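You operate a simulated robot arm through the tools that you are given. There is no shell and no other tool. Be economical: measure what you need, move in short steps, check, and stop when the job is done.

You run a simulated robot arm. Do the job below in one go: nothing can be reset, and whatever is moved stays where it is left.

## Task
Press the minus key three times.

It is judged by the outcome, as a careful person would: the job done as asked, and still so three seconds after it is handed in. It fails if anything else is knocked over, pushed out of place, dropped, spilled or broken.

## Robot
A 6-joint arm with a two-finger parallel gripper, fixed in place. Base frame: the origin is at the foot of the arm, x ahead of it, y to its left, z up. Units: cm, rad, N and s.
Its first joint turns from -1.152 to 1.152 rad. Payload 2.45 kg.
Tool frame: the origin (TCP) lies between the finger pads and is the grasp point; the fingertips stand 2.4 cm ahead of it; z points along the fingers, y is the line along which they close. The gripper opens to 6.8 cm. The fingers are 1.7 cm wide and 1 cm thick; the gripper's body (4 by 7 cm) begins 4.1 cm behind the TCP.
Orientation is told as [roll, pitch, yaw] about the base's x, y, z axes, in that order, counted from this pose: with the fingers straight down and closing along the base's y, the tool's x points along the base's -x, its y along +y and its z along -z.

## Interface
- The arm moves only by the tool step_arm. Its argument "increments" is a list of rows, each a list of 7 numbers: the shift along the base's x, y, z in cm, then the turn, a rotation vector about the base's x, y, z in degrees, then the finger opening in cm, from 0 to 6.8. In form: [[x, y, z, rx, ry, rz, gripper], ...]. A call has 1 to 12 rows; each row shifts and turns the commanded pose from where the row before left it. Rows are played at 5 a second. More than 5 cm and 0.15 rad between two rows, or a gripper value outside its range, and nothing of the call is played. A pose out of reach is approached as far as the arm can. The call stops where the force on the tool passes 40 N (or 10 N more than at its start, if that is more) or the arm is blocked; 0.2 s more then pass. The fingers move at their own pace (about 10.8 cm/s each) and stop on an object; they squeeze with about 33 N. The grip force told is the motor's: it shows also when the fingers shut on nothing. Time passes only in rows, and 0.2 s behind the last, so rows that do not move let the fingers close. The reply holds the time, the measured pose of the TCP, the force on the tool along the base axes, the opening and the grip force, in the units named above and with some noise.
- Cameras (640 x 400 px; columns grow to the right, rows downward): "scene" is fixed at [15.35, 39.92, 147.43]; the picture's right is [-0.89, -0.46, 0.00], its down [-0.23, 0.43, -0.87] and it looks along [0.40, -0.77, -0.49] (base axes); focal length 322 px, centre (320, 200). "wrist" rides on the gripper at [-3.2, 0, -3.9] in the tool frame; the picture's right is [0.00, -1.00, 0.00], its down [0.97, 0.00, -0.24] and it looks along [0.24, 0.00, 0.97] (tool axes); focal length 218 px, centre (320, 200). There is no depth. A picture from a camera that has moved, and an enlarged one, comes with that camera's place and axes in the base frame and with its lens.
- get_image(camera): a new picture of that camera. The clock stands still meanwhile.
- zoom(camera, box): a new picture of the part [left, top, right, bottom] of that camera's present view, enlarged. The clock stands still meanwhile.
- finish_job(): hands the job in; it is judged then, once.

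Work in short steps. Places have to be worked out from the pictures, the camera data and where the tool is seen: move nearer, look again, correct. Check each grasp and each placing, and mend what went wrong. You have 90 turns and 42 pictures in all, those below and enlarged ones among them. Open the gripper and draw the arm clear of the work before you hand the job in, unless the task says otherwise; then end with one line.

The tools are called after ">>>" as name(argument=value, ...) on one line, values as JSON. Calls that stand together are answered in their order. step_arm: Moves the arm, as the interface text tells. Its arguments: {"type":"object","properties":{"increments":{"type":"array"}},"required":["increments"]} The other tools are called the same way: get_image (camera) takes a picture; zoom (camera, box) takes an enlarged picture of a part of a camera's view; finish_job () hands the job in.

At the start:

```text
time_s: 0.0
eef_pos: [37.59, -47.25, 106.16]
tool_rot: [0.0, 0.001, 0.001]
wrist_force: [-0.5, 0.1, 0.8]
opening: 6.82
grasp_force: 0.0
```

scene: 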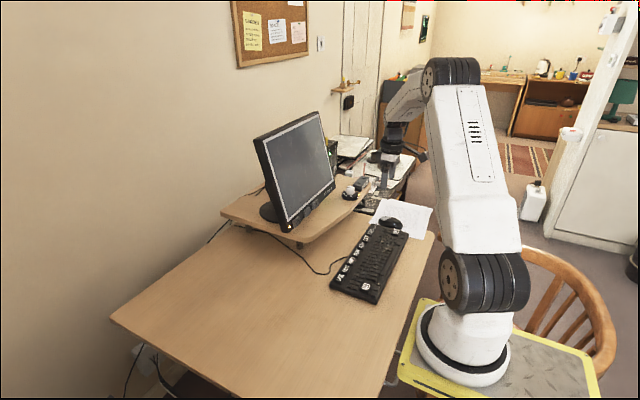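
wrist: 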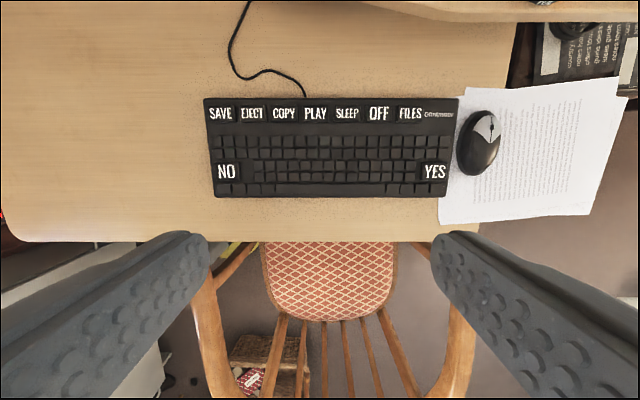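

I'll look at the keyboard closely to find the minus key.

>>> zoom(camera="wrist", box=[195, 90, 335, 205])

>>> zoom(camera="wrist", box=[325, 90, 465, 205])

>>> zoom(camera="scene", box=[320, 140, 460, 310])

```text
3.48 times, centred on (265, 148) of wrist
camera zoom: at [40.67, -47.29, 110.22], right [0.0, -1.0, 0.0], down [-0.97, 0.0, 0.24], along [-0.24, 0.0, -0.97], focal length 759 px, centre (511, 383)
```

zoom: 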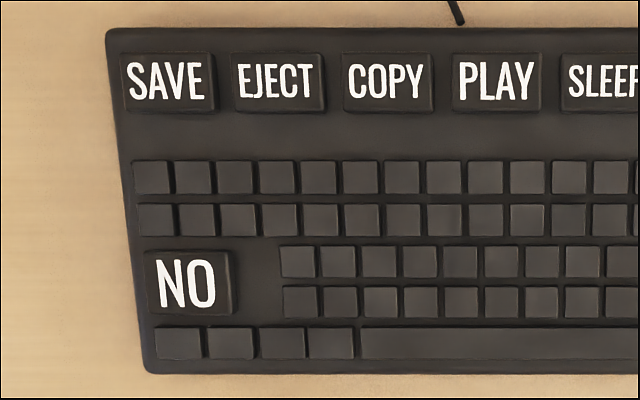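

```text
3.48 times, centred on (395, 148) of wrist
camera zoom: at [40.67, -47.29, 110.22], right [0.0, -1.0, 0.0], down [-0.97, 0.0, 0.24], along [-0.24, 0.0, -0.97], focal length 759 px, centre (59, 383)
```

zoom: 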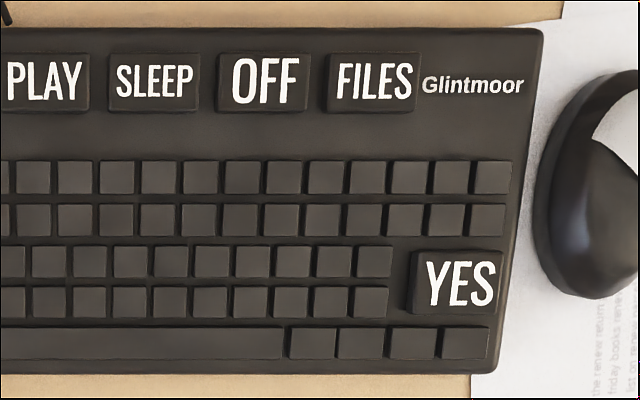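

```text
2.35 times, centred on (390, 225) of scene
camera zoom: at [15.35, 39.92, 147.43], right [-0.89, -0.46, 0.0], down [-0.23, 0.43, -0.87], along [0.4, -0.77, -0.49], focal length 757 px, centre (155, 141)
```

zoom: 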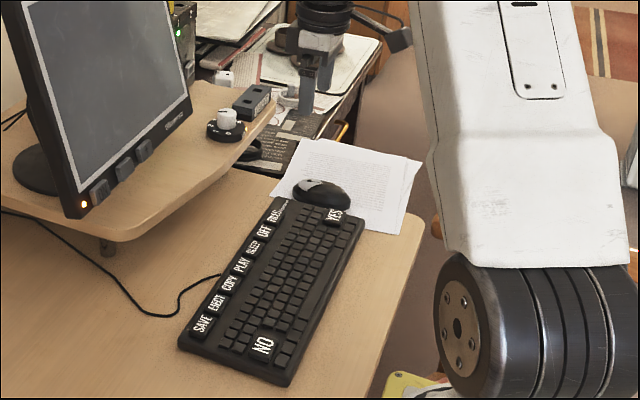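

The keyboard shows no minus legend. There are keys on the monitor's lower bezel and small devices on the shelf, so I'll zoom in on those.

>>> zoom(camera="scene", box=[275, 175, 385, 245])

>>> zoom(camera="scene", box=[335, 165, 395, 205])

```text
5.71 times, centred on (330, 210) of scene
camera zoom: at [15.35, 39.92, 147.43], right [-0.89, -0.46, 0.0], down [-0.23, 0.43, -0.87], along [0.4, -0.77, -0.49], focal length 1839 px, centre (263, 143)
```

zoom: 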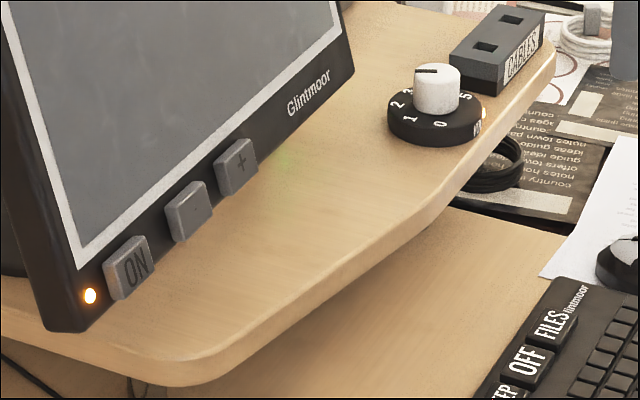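

```text
10.00 times, centred on (365, 185) of scene
camera zoom: at [15.35, 39.92, 147.43], right [-0.89, -0.46, 0.0], down [-0.23, 0.43, -0.87], along [0.4, -0.77, -0.49], focal length 3219 px, centre (-130, 350)
```

zoom: 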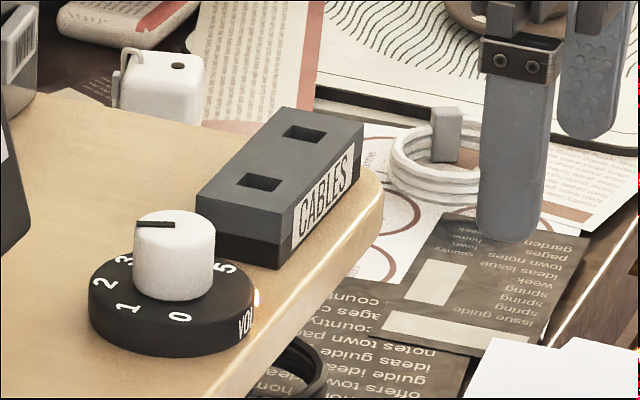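

The monitor has three keys: ON, an unclear one in the middle (probably "-"), and "+". They face the arm, so I'll tilt the tool forward. That points the wrist camera at the monitor, and I'm staying well back from it.

>>> step_arm(increments=[[0, 1, 0.5, 0, -8, 0, 3], [0, 1, 0.5, 0, -8, 0, 0], [0, 1, 0.5, 0, -8, 0, 0], [0, 1, 0.5, 0, -8, 0, 0], [0, 1, 0.5, 0, -8, 0, 0], [0, 1, 0.5, 0, -8, 0, 0]])

>>> get_image(camera="wrist")

```text
time_s: 1.4
eef_pos: [43.19, -38.44, 109.4]
tool_rot: [0.0, -0.839, 0.002]
wrist_force: [-0.2, 1.1, 0.8]
opening: 0.0
grasp_force: 23.8
out of reach, approached as far as the arm can: row 2, 3, 4, 5, 6
```

```text
34 pictures are left
camera wrist: at [42.39, -38.38, 114.27], right [0.0, -1.0, 0.0], down [-0.83, 0.0, -0.56], along [0.56, 0.0, -0.83], focal length 218 px, centre (320, 200)
```

wrist: 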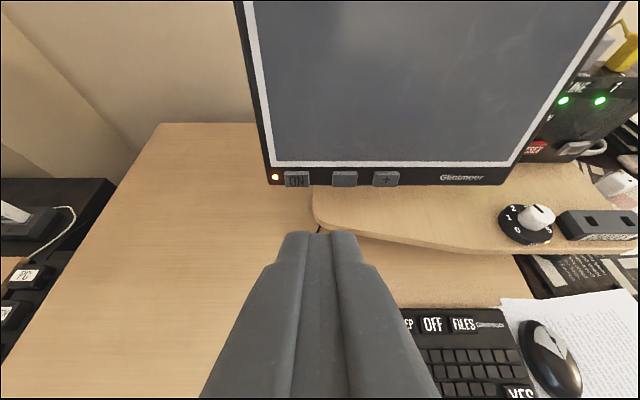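

>>> zoom(camera="wrist", box=[260, 155, 420, 255])

>>> zoom(camera="wrist", box=[0, 170, 160, 330])

```text
4.00 times, centred on (340, 205) of wrist
camera zoom: at [42.39, -38.38, 114.27], right [0.0, -1.0, 0.0], down [-0.83, 0.0, -0.56], along [0.56, 0.0, -0.83], focal length 873 px, centre (240, 180)
```

zoom: 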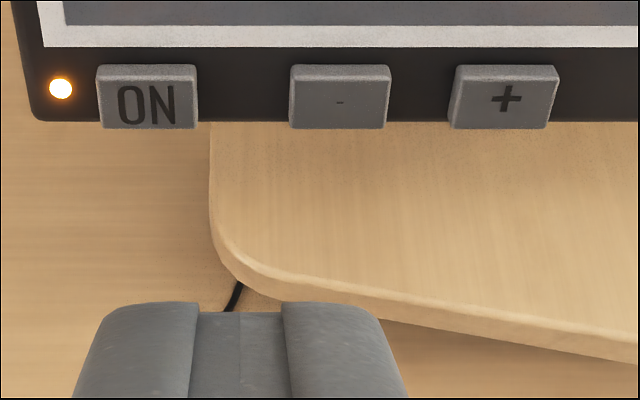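

```text
2.50 times, centred on (80, 250) of wrist
camera zoom: at [42.39, -38.38, 114.27], right [0.0, -1.0, 0.0], down [-0.83, 0.0, -0.56], along [0.56, 0.0, -0.83], focal length 546 px, centre (920, 75)
```

zoom: 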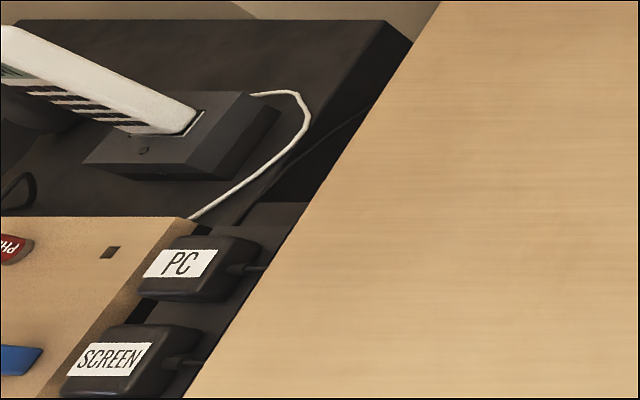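

The middle key is "-". Triangulating puts its face at about (63, -42, 89), and the shelf top is probably at z 85.8. I'll move forward a little, level the tool more, and check where it ends up.

>>> step_arm(increments=[[3, 0, -1, 0, -7, 0, 0], [3, 0, -1, 0, -7, 0, 0], [3, 0, -1, 0, -7, 0, 0]])

```text
time_s: 2.2
eef_pos: [52.3, -38.34, 106.3]
tool_rot: [-0.004, -1.207, 0.003]
wrist_force: [0.2, -0.3, -0.1]
opening: 0.01
grasp_force: 23.8
```

The command follows the reached pose. Next I'll lower to just above key height, still about 8 cm short of it, level a bit more, and look.

>>> step_arm(increments=[[0, -1, -3, 0, -4, 0, 0], [0, -1, -3, 0, -4, 0, 0], [0, -1, -3, 0, -3, 0, 0], [0, -0.7, -3, 0, 0, 0, 0]])

>>> get_image(camera="wrist")

>>> zoom(camera="scene", box=[250, 150, 410, 250])

```text
time_s: 3.2
eef_pos: [51.96, -41.98, 94.2]
tool_rot: [-0.004, -1.399, 0.003]
wrist_force: [-0.3, -0.2, -0.5]
opening: 0.01
grasp_force: 23.6
```

```text
31 pictures are left
camera wrist: at [48.79, -42.04, 98.1], right [0.0, -1.0, 0.0], down [-0.4, 0.0, -0.91], along [0.91, 0.0, -0.4], focal length 218 px, centre (320, 200)
```

wrist: 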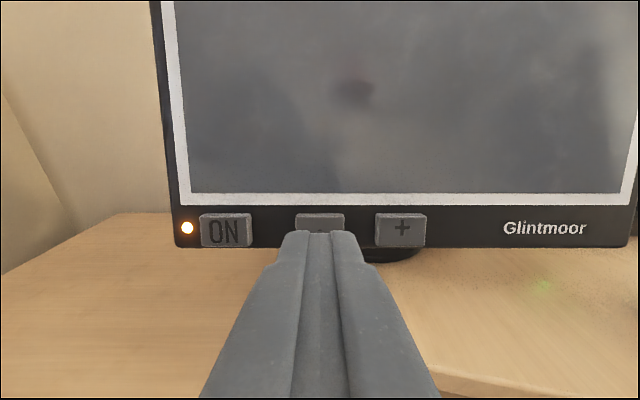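

```text
4.00 times, centred on (330, 200) of scene
camera zoom: at [15.35, 39.92, 147.43], right [-0.89, -0.46, 0.0], down [-0.23, 0.43, -0.87], along [0.4, -0.77, -0.49], focal length 1287 px, centre (280, 200)
```

zoom: 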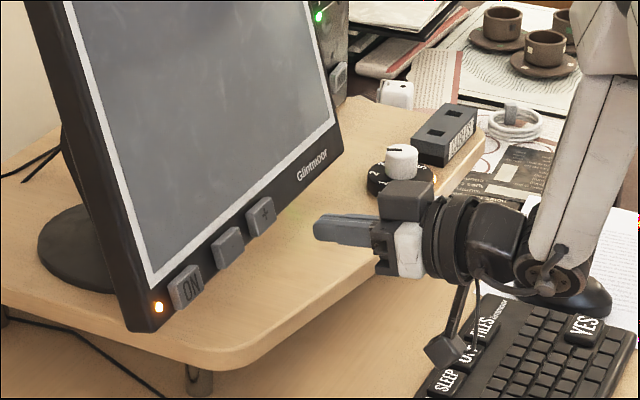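

The key centre refines to about (62.7, -42.0, 89.4). A stalk on the wrist hangs below the tool, and levelled out it would come near the keyboard and the shelf edge. I'll ease the tilt back to about 65° to keep it high, then come down short of the key.

>>> step_arm(increments=[[0, 0, 0, 0, 8, 0, 0], [0, 0, 0, 0, 7.2, 0, 0], [1.5, 0, -1.5, 0, 0, 0, 0], [1.5, 0, -1.5, 0, 0, 0, 0], [1, 0, -1.5, 0, 0, 0, 0]])

>>> get_image(camera="wrist")

>>> zoom(camera="scene", box=[270, 170, 398, 250])

```text
time_s: 4.4
eef_pos: [56.16, -42.14, 89.89]
tool_rot: [0.001, -1.13, 0.0]
wrist_force: [-1.1, -0.2, 0.5]
opening: 0.0
grasp_force: 23.8
```

```text
29 pictures are left
camera wrist: at [53.96, -42.22, 94.41], right [0.0, -1.0, 0.0], down [-0.63, 0.0, -0.78], along [0.78, 0.0, -0.63], focal length 218 px, centre (320, 200)
```

wrist: 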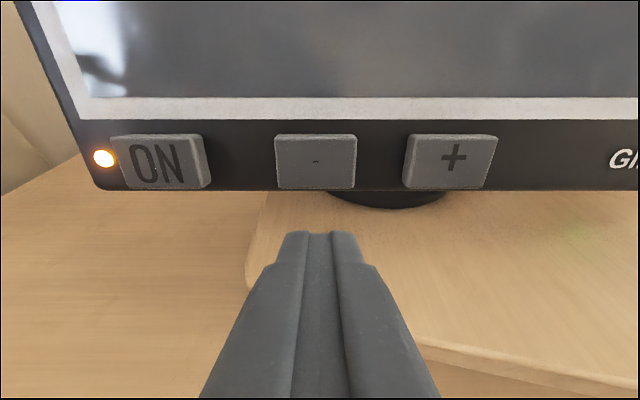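

```text
5.00 times, centred on (334, 210) of scene
camera zoom: at [15.35, 39.92, 147.43], right [-0.89, -0.46, 0.0], down [-0.23, 0.43, -0.87], along [0.4, -0.77, -0.49], focal length 1609 px, centre (250, 150)
```

zoom: 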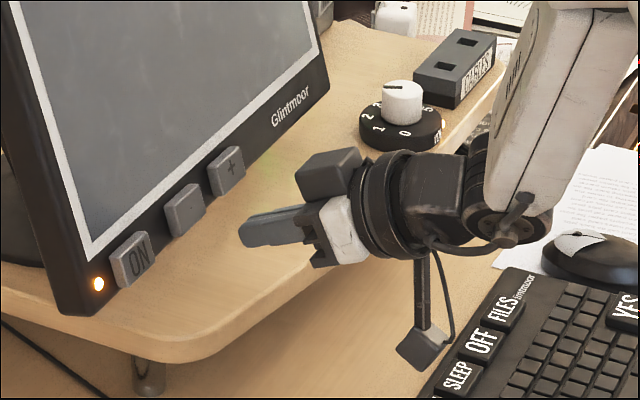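

Tilt and height are right: the key spans z 88.1–90.6, and the stalk is clear. I'll advance slowly to just short of contact, expected at TCP x ≈ 60.2.

>>> step_arm(increments=[[1, 0.15, -0.2, 0, 0, 0, 0], [1, 0, 0, 0, 0, 0, 0], [0.8, 0, 0, 0, 0, 0, 0], [0.4, 0, 0, 0, 0, 0, 0]])

>>> get_image(camera="wrist")

>>> zoom(camera="scene", box=[280, 185, 376, 245])

```text
time_s: 5.4
eef_pos: [59.42, -41.98, 89.53]
tool_rot: [0.0, -1.13, 0.0]
wrist_force: [-0.3, -0.3, 0.9]
opening: 0.0
grasp_force: 23.2
```

```text
27 pictures are left
camera wrist: at [57.2, -42.01, 94.17], right [0.0, -1.0, 0.0], down [-0.63, 0.0, -0.78], along [0.78, 0.0, -0.63], focal length 218 px, centre (320, 200)
```

wrist: 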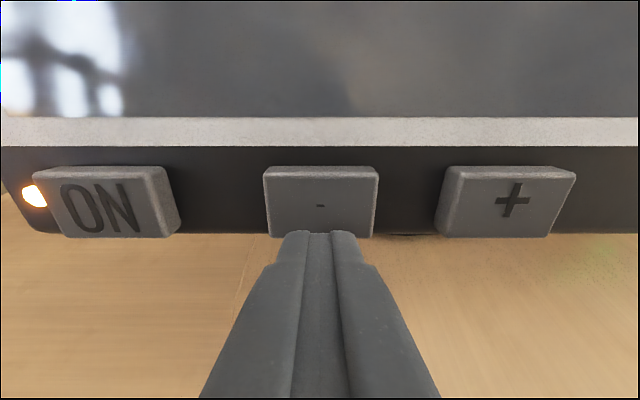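

```text
6.67 times, centred on (328, 215) of scene
camera zoom: at [15.35, 39.92, 147.43], right [-0.89, -0.46, 0.0], down [-0.23, 0.43, -0.87], along [0.4, -0.77, -0.49], focal length 2146 px, centre (267, 100)
```

zoom: 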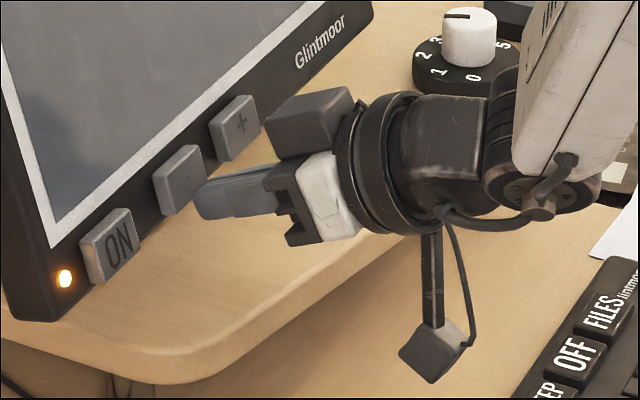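

It's aligned and just short of the key. I'll creep in and watch the force for contact.

>>> step_arm(increments=[[0.2, 0, 0, 0, 0, 0, 0], [0.2, 0, 0, 0, 0, 0, 0], [0.2, 0, 0, 0, 0, 0, 0]])

```text
time_s: 6.2
eef_pos: [59.94, -41.97, 89.63]
tool_rot: [0.0, -1.131, 0.001]
wrist_force: [-0.1, -0.1, -0.1]
opening: 0.0
grasp_force: 23.6
```

No contact yet, so I'll keep creeping.

>>> step_arm(increments=[[0.15, 0, 0, 0, 0, 0, 0], [0.15, 0, 0, 0, 0, 0, 0]])

```text
time_s: 6.8
eef_pos: [60.25, -42.04, 89.69]
tool_rot: [-0.001, -1.132, 0.001]
wrist_force: [-1.0, -1.1, 0.0]
opening: 0.02
grasp_force: 23.2
```

>>> step_arm(increments=[[0.15, 0, 0, 0, 0, 0, 0]])

>>> zoom(camera="wrist", box=[220, 130, 420, 255])

```text
time_s: 7.2
eef_pos: [60.35, -41.94, 89.61]
tool_rot: [0.001, -1.133, -0.002]
wrist_force: [-1.5, 0.0, -0.1]
opening: 0.0
grasp_force: 23.9
```

```text
3.20 times, centred on (320, 192) of wrist
camera zoom: at [58.24, -41.98, 94.19], right [0.0, -1.0, 0.0], down [-0.63, 0.0, -0.78], along [0.78, 0.0, -0.63], focal length 698 px, centre (320, 224)
```

zoom: 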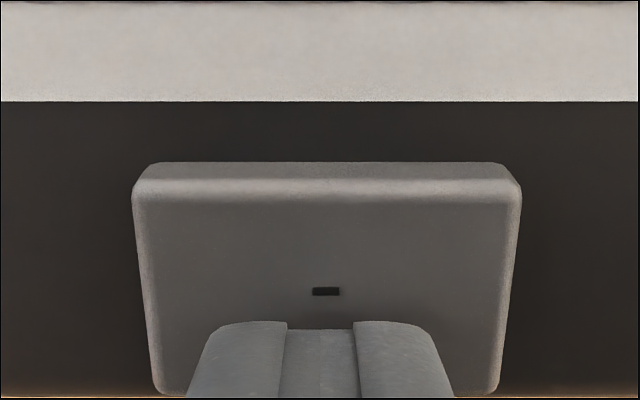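

The force is just starting to rise (-1.5 N). I'll push on in small steps to learn the key's travel.

>>> step_arm(increments=[[0.12, 0, 0, 0, 0, 0, 0]])

```text
time_s: 7.6
eef_pos: [60.63, -41.84, 89.55]
tool_rot: [0.001, -1.13, 0.001]
wrist_force: [-3.5, 1.2, -0.5]
opening: 0.0
grasp_force: 23.2
```

>>> step_arm(increments=[[0.12, 0, 0, 0, 0, 0, 0]])

>>> zoom(camera="wrist", box=[120, 100, 520, 350])

```text
time_s: 8.0
eef_pos: [60.74, -42.04, 89.76]
tool_rot: [0.002, -1.131, -0.001]
wrist_force: [-3.8, 0.1, -1.2]
opening: 0.02
grasp_force: 23.8
```

```text
1.60 times, centred on (320, 225) of wrist
camera zoom: at [58.5, -42.02, 94.22], right [0.0, -1.0, 0.0], down [-0.63, 0.0, -0.78], along [0.78, 0.0, -0.63], focal length 349 px, centre (320, 160)
```

zoom: 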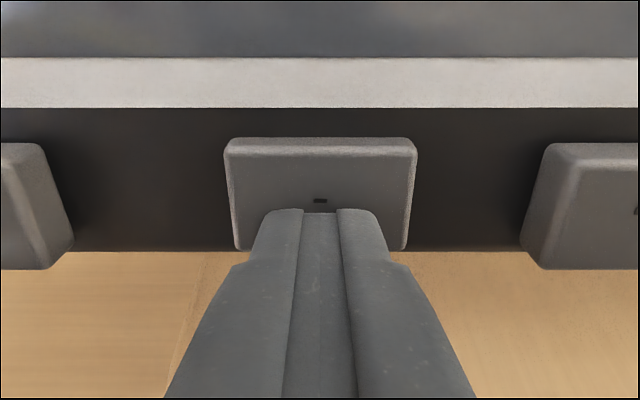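

The "-" key is moving in, now recessed compared with its neighbours, at about 4 N. I'll continue to the end of its travel.

>>> step_arm(increments=[[0.1, 0, 0, 0, 0, 0, 0]])

```text
time_s: 8.4
eef_pos: [60.77, -41.97, 89.59]
tool_rot: [0.002, -1.131, -0.001]
wrist_force: [-3.7, -0.1, -1.5]
opening: 0.01
grasp_force: 23.5
```

>>> step_arm(increments=[[0.1, 0, 0, 0, 0, 0, 0]])

>>> zoom(camera="scene", box=[230, 90, 390, 250])

```text
time_s: 8.8
eef_pos: [60.89, -41.97, 89.66]
tool_rot: [0.0, -1.129, 0.0]
wrist_force: [-4.7, 0.9, -1.1]
opening: 0.0
grasp_force: 23.6
```

```text
2.50 times, centred on (310, 170) of scene
camera zoom: at [15.34, 39.92, 147.43], right [-0.89, -0.46, 0.0], down [-0.23, 0.43, -0.87], along [0.4, -0.77, -0.49], focal length 805 px, centre (345, 275)
```

zoom: 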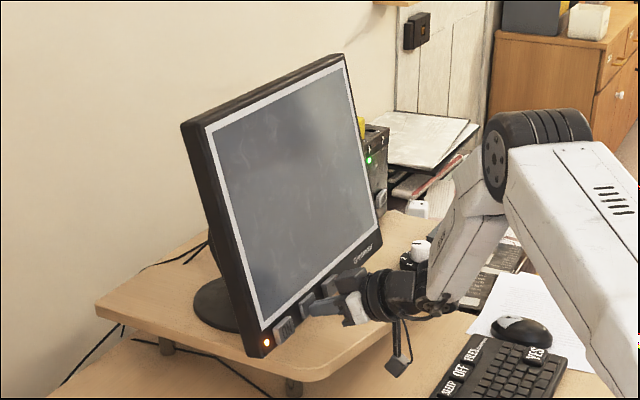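

The monitor hasn't moved and the force is still springy. I'll push a little further to find the stop.

>>> step_arm(increments=[[0.1, 0, 0, 0, 0, 0, 0]])

>>> zoom(camera="wrist", box=[120, 100, 520, 350])

```text
time_s: 9.2
eef_pos: [61.04, -41.93, 89.52]
tool_rot: [0.0, -1.132, 0.0]
wrist_force: [-4.7, 0.2, -1.9]
opening: 0.0
grasp_force: 23.8
```

```text
1.60 times, centred on (320, 225) of wrist
camera zoom: at [58.78, -42.02, 94.2], right [0.0, -1.0, 0.0], down [-0.63, 0.0, -0.78], along [0.78, 0.0, -0.63], focal length 349 px, centre (320, 160)
```

zoom: 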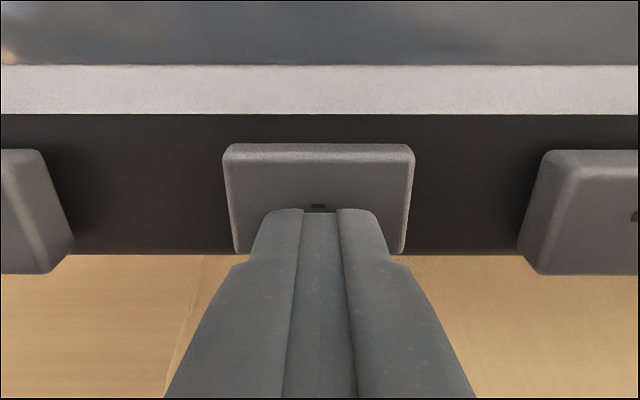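

The key is still sinking, now about 6–7 mm in. I'll take a bit more.

>>> step_arm(increments=[[0.1, 0, 0, 0, 0, 0, 0]])

```text
time_s: 9.6
eef_pos: [61.07, -41.89, 89.56]
tool_rot: [0.0, -1.131, 0.0]
wrist_force: [-4.7, 0.7, -0.8]
opening: 0.0
grasp_force: 23.0
```

>>> step_arm(increments=[[0.1, 0, 0, 0, 0, 0, 0]])

>>> zoom(camera="wrist", box=[120, 100, 520, 350])

```text
time_s: 10.0
eef_pos: [61.06, -41.99, 89.62]
tool_rot: [0.0, -1.13, 0.0]
wrist_force: [-5.3, 0.7, -1.3]
opening: 0.0
grasp_force: 24.1
```

```text
1.60 times, centred on (320, 225) of wrist
camera zoom: at [58.98, -42.04, 94.19], right [0.0, -1.0, 0.0], down [-0.63, 0.0, -0.78], along [0.78, 0.0, -0.63], focal length 349 px, centre (320, 160)
```

zoom: 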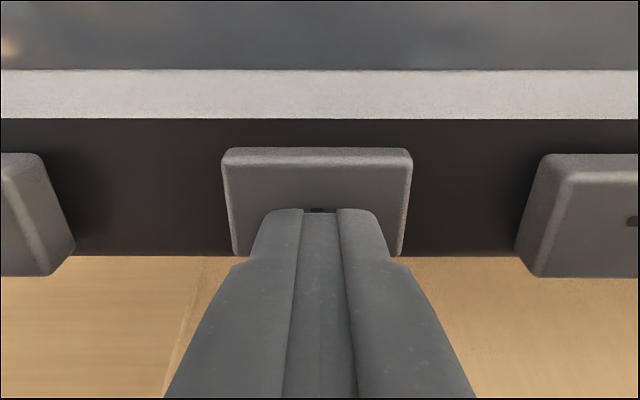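

The force is still only about 5 N, with no hard stop yet. I'll go a touch further.

>>> step_arm(increments=[[0.1, 0, 0, 0, 0, 0, 0]])

```text
time_s: 10.4
eef_pos: [61.32, -41.99, 89.64]
tool_rot: [-0.001, -1.131, -0.002]
wrist_force: [-4.3, -0.2, -1.2]
opening: 0.0
grasp_force: 23.6
```

>>> step_arm(increments=[[0.1, 0, 0, 0, 0, 0, 0]])

>>> zoom(camera="wrist", box=[120, 100, 520, 350])

>>> zoom(camera="scene", box=[280, 185, 376, 245])

```text
time_s: 10.8
eef_pos: [61.41, -41.97, 89.61]
tool_rot: [0.0, -1.13, -0.001]
wrist_force: [-5.4, 0.2, -1.7]
opening: 0.0
grasp_force: 24.1
```

```text
1.60 times, centred on (320, 225) of wrist
camera zoom: at [59.21, -42.06, 94.15], right [0.0, -1.0, 0.0], down [-0.63, 0.0, -0.78], along [0.78, 0.0, -0.63], focal length 349 px, centre (320, 160)
```

zoom: 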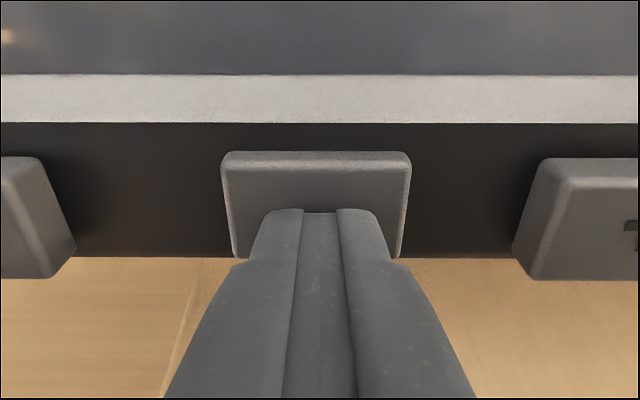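

```text
6.67 times, centred on (328, 215) of scene
camera zoom: at [15.34, 39.92, 147.43], right [-0.89, -0.46, 0.0], down [-0.23, 0.43, -0.87], along [0.4, -0.77, -0.49], focal length 2146 px, centre (267, 100)
```

zoom: 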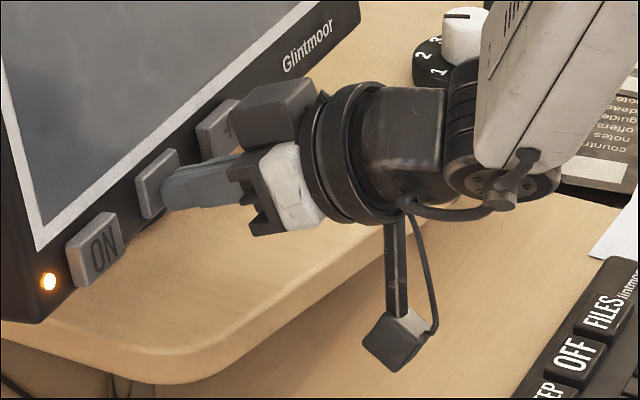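

The monitor has shifted by several millimetres (its LED moved about 2 px in the scene). The key had already bottomed near TCP x ≈ 60.75, and I was pushing the whole monitor after that. I'll back off now and assess.

>>> step_arm(increments=[[-0.5, 0, 0, 0, 0, 0, 0], [-0.7, 0, 0, 0, 0, 0, 0], [-0.8, 0, 0, 0, 0, 0, 0]])

>>> get_image(camera="wrist")

>>> zoom(camera="scene", box=[280, 185, 376, 245])

```text
time_s: 11.6
eef_pos: [59.34, -41.93, 89.68]
tool_rot: [-0.003, -1.13, 0.002]
wrist_force: [-0.6, -0.2, -0.4]
opening: 0.01
grasp_force: 23.7
```

```text
18 pictures are left
camera wrist: at [57.17, -42.02, 94.2], right [0.0, -1.0, 0.0], down [-0.63, 0.0, -0.78], along [0.78, 0.0, -0.63], focal length 218 px, centre (320, 200)
```

wrist: 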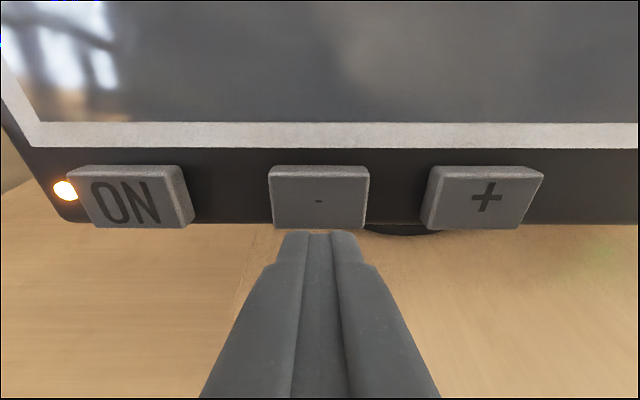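

```text
6.67 times, centred on (328, 215) of scene
camera zoom: at [15.35, 39.92, 147.43], right [-0.89, -0.46, 0.0], down [-0.23, 0.43, -0.87], along [0.4, -0.77, -0.49], focal length 2146 px, centre (267, 100)
```

zoom: 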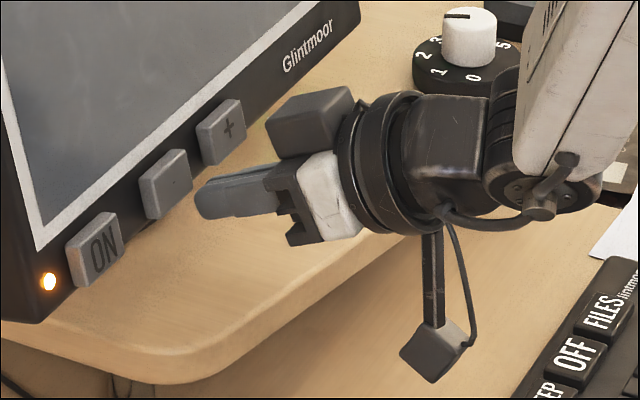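

The key sprang back, but the monitor stayed about 6 mm further back. The first press is done. For the remaining two I'll press gently and stop once the key is flush, at roughly 3 N or less.

>>> step_arm(increments=[[0.6, 0, 0, 0, 0, 0, 0], [0.5, 0, 0, 0, 0, 0, 0], [0.2, 0, 0, 0, 0, 0, 0]])

>>> zoom(camera="wrist", box=[120, 100, 520, 350])

```text
time_s: 12.4
eef_pos: [60.67, -41.95, 89.63]
tool_rot: [0.0, -1.132, 0.0]
wrist_force: [-1.1, -0.3, -0.9]
opening: 0.0
grasp_force: 23.5
```

```text
1.60 times, centred on (320, 225) of wrist
camera zoom: at [58.47, -41.95, 94.13], right [0.0, -1.0, 0.0], down [-0.63, 0.0, -0.78], along [0.78, 0.0, -0.63], focal length 349 px, centre (320, 160)
```

zoom: 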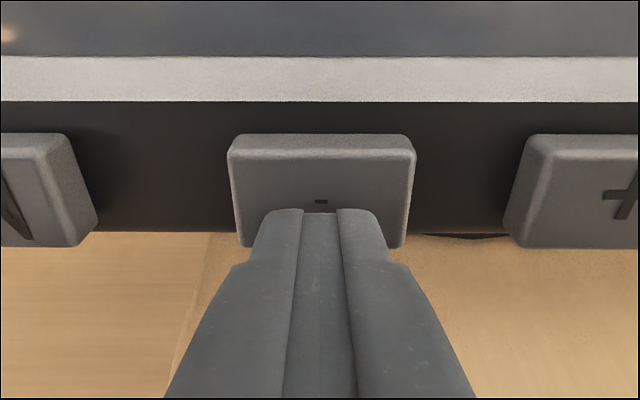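

Contact has just begun, and the key still stands out level with its neighbours. I'll press in 2 mm.

>>> step_arm(increments=[[0.1, 0, 0, 0, 0, 0, 0], [0.1, 0, 0, 0, 0, 0, 0]])

>>> zoom(camera="wrist", box=[120, 100, 520, 350])

```text
time_s: 13.0
eef_pos: [60.97, -41.99, 89.6]
tool_rot: [-0.001, -1.131, -0.001]
wrist_force: [-0.7, 0.3, 0.4]
opening: 0.0
grasp_force: 23.7
```

```text
1.60 times, centred on (320, 225) of wrist
camera zoom: at [58.73, -42.04, 94.16], right [0.0, -1.0, 0.0], down [-0.63, 0.0, -0.78], along [0.78, 0.0, -0.63], focal length 349 px, centre (320, 160)
```

zoom: 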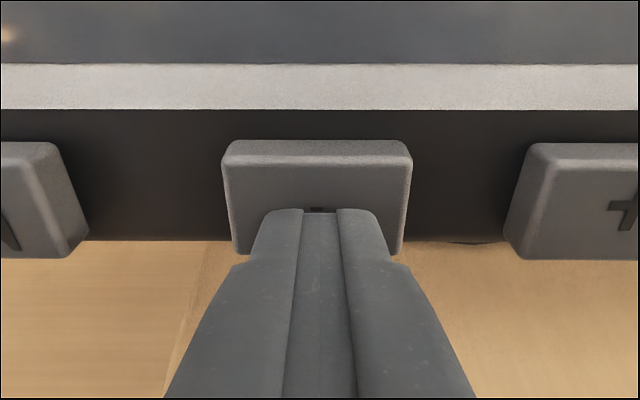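

The key is about a third of the way in, with little force. I'll add 1.5 mm more.

>>> step_arm(increments=[[0.08, 0, 0, 0, 0, 0, 0], [0.07, 0, 0, 0, 0, 0, 0]])

>>> zoom(camera="wrist", box=[120, 100, 520, 350])

```text
time_s: 13.6
eef_pos: [61.12, -41.97, 89.49]
tool_rot: [0.0, -1.13, 0.0]
wrist_force: [-1.4, -0.9, 0.0]
opening: 0.01
grasp_force: 23.7
```

```text
1.60 times, centred on (320, 225) of wrist
camera zoom: at [58.84, -42.04, 94.12], right [0.0, -1.0, 0.0], down [-0.63, 0.0, -0.78], along [0.78, 0.0, -0.63], focal length 349 px, centre (320, 160)
```

zoom: 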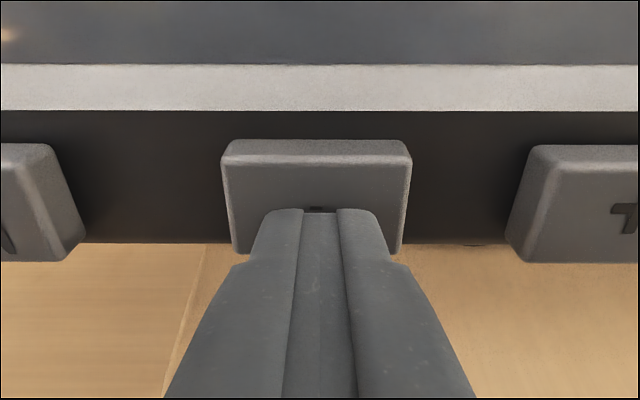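

It's now about half in at 1.4 N, so I'll continue.

>>> step_arm(increments=[[0.08, 0, 0, 0, 0, 0, 0], [0.07, 0, 0, 0, 0, 0, 0]])

```text
time_s: 14.2
eef_pos: [61.28, -41.85, 89.44]
tool_rot: [0.0, -1.132, -0.002]
wrist_force: [-1.6, -1.0, -0.6]
opening: 0.02
grasp_force: 23.2
```

>>> step_arm(increments=[[0.06, 0, 0, 0, 0, 0, 0], [0.06, 0, 0, 0, 0, 0, 0]])

>>> zoom(camera="wrist", box=[120, 100, 520, 350])

```text
time_s: 14.8
eef_pos: [61.3, -41.94, 89.59]
tool_rot: [0.0, -1.131, 0.001]
wrist_force: [-1.2, -0.4, -0.6]
opening: 0.0
grasp_force: 23.5
```

```text
1.60 times, centred on (320, 225) of wrist
camera zoom: at [59.12, -42.01, 94.12], right [0.0, -1.0, 0.0], down [-0.63, 0.0, -0.78], along [0.78, 0.0, -0.63], focal length 349 px, centre (320, 160)
```

zoom: 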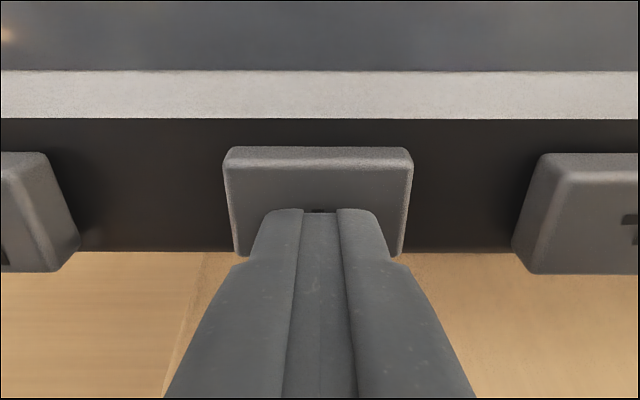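

It's about three-quarters in. I'll go on until the force shows the stop at around 3 N.

>>> step_arm(increments=[[0.06, 0, 0, 0, 0, 0, 0], [0.06, 0, 0, 0, 0, 0, 0]])

```text
time_s: 15.4
eef_pos: [61.41, -41.95, 89.62]
tool_rot: [0.001, -1.131, 0.0]
wrist_force: [-2.5, 0.2, -1.3]
opening: 0.0
grasp_force: 23.3
```

>>> step_arm(increments=[[0.06, 0, 0, 0, 0, 0, 0]])

>>> zoom(camera="wrist", box=[120, 100, 520, 350])

```text
time_s: 15.8
eef_pos: [61.46, -42.0, 89.71]
tool_rot: [0.0, -1.132, 0.001]
wrist_force: [-3.0, -1.1, -0.9]
opening: 0.0
grasp_force: 23.9
```

```text
1.60 times, centred on (320, 225) of wrist
camera zoom: at [59.25, -42.01, 94.16], right [0.0, -1.0, 0.0], down [-0.63, 0.0, -0.78], along [0.78, 0.0, -0.63], focal length 349 px, centre (320, 160)
```

zoom: 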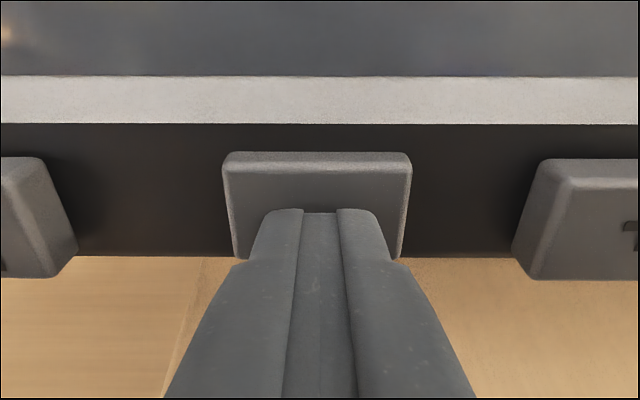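

The key is fully in, with the same picture as the first press at its bottom, at 3 N and without moving the monitor. I'll release by 2.1 cm and check that it springs back.

>>> step_arm(increments=[[-0.5, 0, 0, 0, 0, 0, 0], [-0.8, 0, 0, 0, 0, 0, 0], [-0.8, 0, 0, 0, 0, 0, 0], [0, 0, 0, 0, 0, 0, 0]])

>>> get_image(camera="wrist")

```text
time_s: 16.8
eef_pos: [59.38, -41.98, 89.47]
tool_rot: [-0.002, -1.131, 0.003]
wrist_force: [0.2, 0.0, 0.2]
opening: 0.02
grasp_force: 23.8
```

```text
11 pictures are left
camera wrist: at [57.2, -42.05, 94.16], right [0.0, -1.0, 0.0], down [-0.63, 0.0, -0.78], along [0.78, 0.0, -0.63], focal length 218 px, centre (320, 200)
```

wrist: 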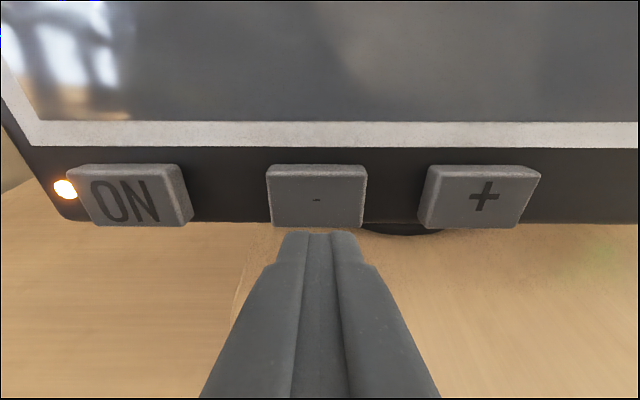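

The key is back out and the monitor hasn't moved since the first press. I'll do the third press with the same stroke, easing in at the end.

>>> step_arm(increments=[[0.6, 0, 0, 0, 0, 0, 0], [0.5, 0, 0, 0, 0, 0, 0], [0.2, 0, 0, 0, 0, 0, 0], [0.15, 0, 0, 0, 0, 0, 0], [0.15, 0, 0, 0, 0, 0, 0], [0.12, 0, 0, 0, 0, 0, 0], [0.1, 0, 0, 0, 0, 0, 0], [0.1, 0, 0, 0, 0, 0, 0], [0.08, 0, 0, 0, 0, 0, 0], [0.06, 0, 0, 0, 0, 0, 0], [0.04, 0, 0, 0, 0, 0, 0]])

>>> zoom(camera="wrist", box=[120, 100, 520, 350])

```text
time_s: 19.2
eef_pos: [61.41, -42.04, 89.64]
tool_rot: [0.002, -1.13, 0.001]
wrist_force: [-2.8, -0.3, -0.4]
opening: 0.0
grasp_force: 23.4
```

```text
1.60 times, centred on (320, 225) of wrist
camera zoom: at [59.22, -42.04, 94.15], right [0.0, -1.0, 0.0], down [-0.63, 0.0, -0.78], along [0.78, 0.0, -0.63], focal length 349 px, centre (320, 160)
```

zoom: 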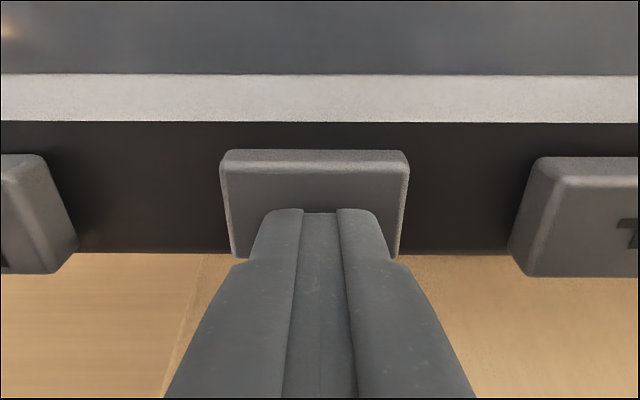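

The key is almost as deep as on the second press. I'll add 0.6 mm to match it.

>>> step_arm(increments=[[0.06, 0, 0, 0, 0, 0, 0], [0, 0, 0, 0, 0, 0, 0]])

>>> zoom(camera="wrist", box=[120, 100, 520, 350])

```text
time_s: 19.8
eef_pos: [61.51, -41.99, 89.58]
tool_rot: [-0.001, -1.132, 0.0]
wrist_force: [-3.2, -1.5, -0.4]
opening: 0.0
grasp_force: 23.6
```

```text
1.60 times, centred on (320, 225) of wrist
camera zoom: at [59.29, -42.02, 94.15], right [0.0, -1.0, 0.0], down [-0.63, 0.0, -0.78], along [0.78, 0.0, -0.63], focal length 349 px, centre (320, 160)
```

zoom: 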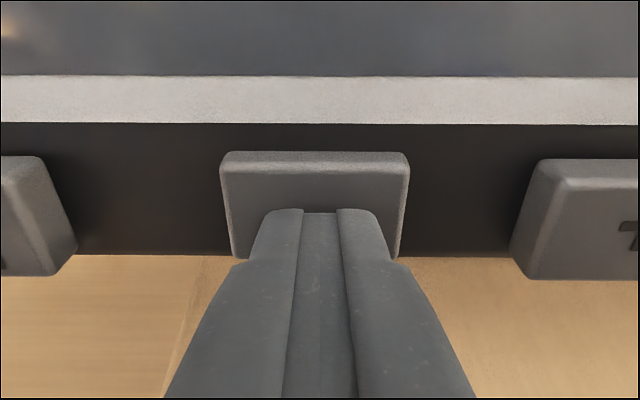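

The key is fully in for the third time, at 3.2 N. I'll release, retract along -x, lift clear, open the gripper, and look at the scene.

>>> step_arm(increments=[[-0.5, 0, 0, 0, 0, 0, 0], [-1, 0, 0, 0, 0, 0, 0], [-2, 0, 0.5, 0, 0, 0, 0], [-2, 0, 1.5, 0, 0, 0, 0], [-2, 0, 2.5, 0, 0, 0, 0], [-1, 0, 3, 0, 0, 0, 0], [0, 0, 3, 0, 0, 0, 0], [0, 0, 3, 0, 0, 0, 4], [0, 0, 2, 0, 0, 0, 6], [0, 0, 0, 0, 0, 0, 6]])

>>> zoom(camera="scene", box=[280, 185, 376, 245])

>>> get_image(camera="scene")

>>> get_image(camera="wrist")

```text
time_s: 22.0
eef_pos: [53.08, -42.03, 105.21]
tool_rot: [0.001, -1.132, -0.002]
wrist_force: [0.1, -0.1, -0.5]
opening: 6.0
grasp_force: 0.1
```

```text
6.67 times, centred on (328, 215) of scene
camera zoom: at [15.35, 39.93, 147.43], right [-0.89, -0.46, 0.0], down [-0.23, 0.43, -0.87], along [0.4, -0.77, -0.49], focal length 2146 px, centre (267, 100)
```

zoom: 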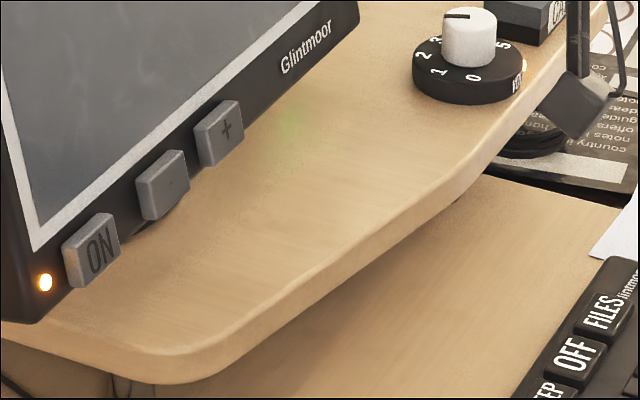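

```text
7 pictures are left
```

scene: 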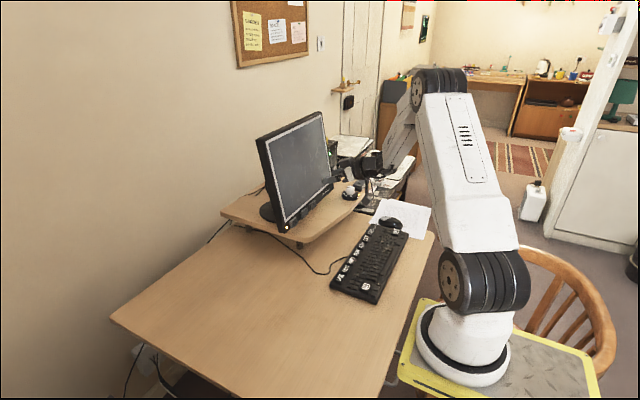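

```text
6 pictures are left
camera wrist: at [50.89, -42.09, 109.77], right [0.0, -1.0, 0.0], down [-0.63, 0.0, -0.78], along [0.78, 0.0, -0.63], focal length 218 px, centre (320, 200)
```

wrist: 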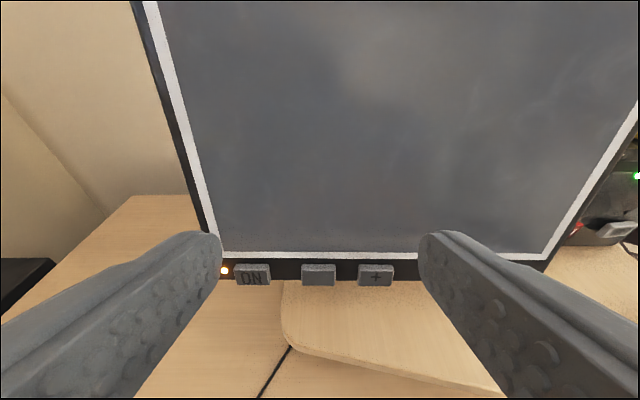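

The third press is done: the key is released, the gripper is open and the arm is clear. The monitor is upright and only a few millimetres further back, and nothing else was disturbed. Dragging it back would risk more harm than good, so I'm handing in.

>>> finish_job()

```text
The job is handed in.
```

I pressed the monitor's minus key three times, fully in and released each time, but the first press was too deep and slid the monitor back a bit under 1 cm; I left it there, and nothing on the screen or monitor confirmed the presses.
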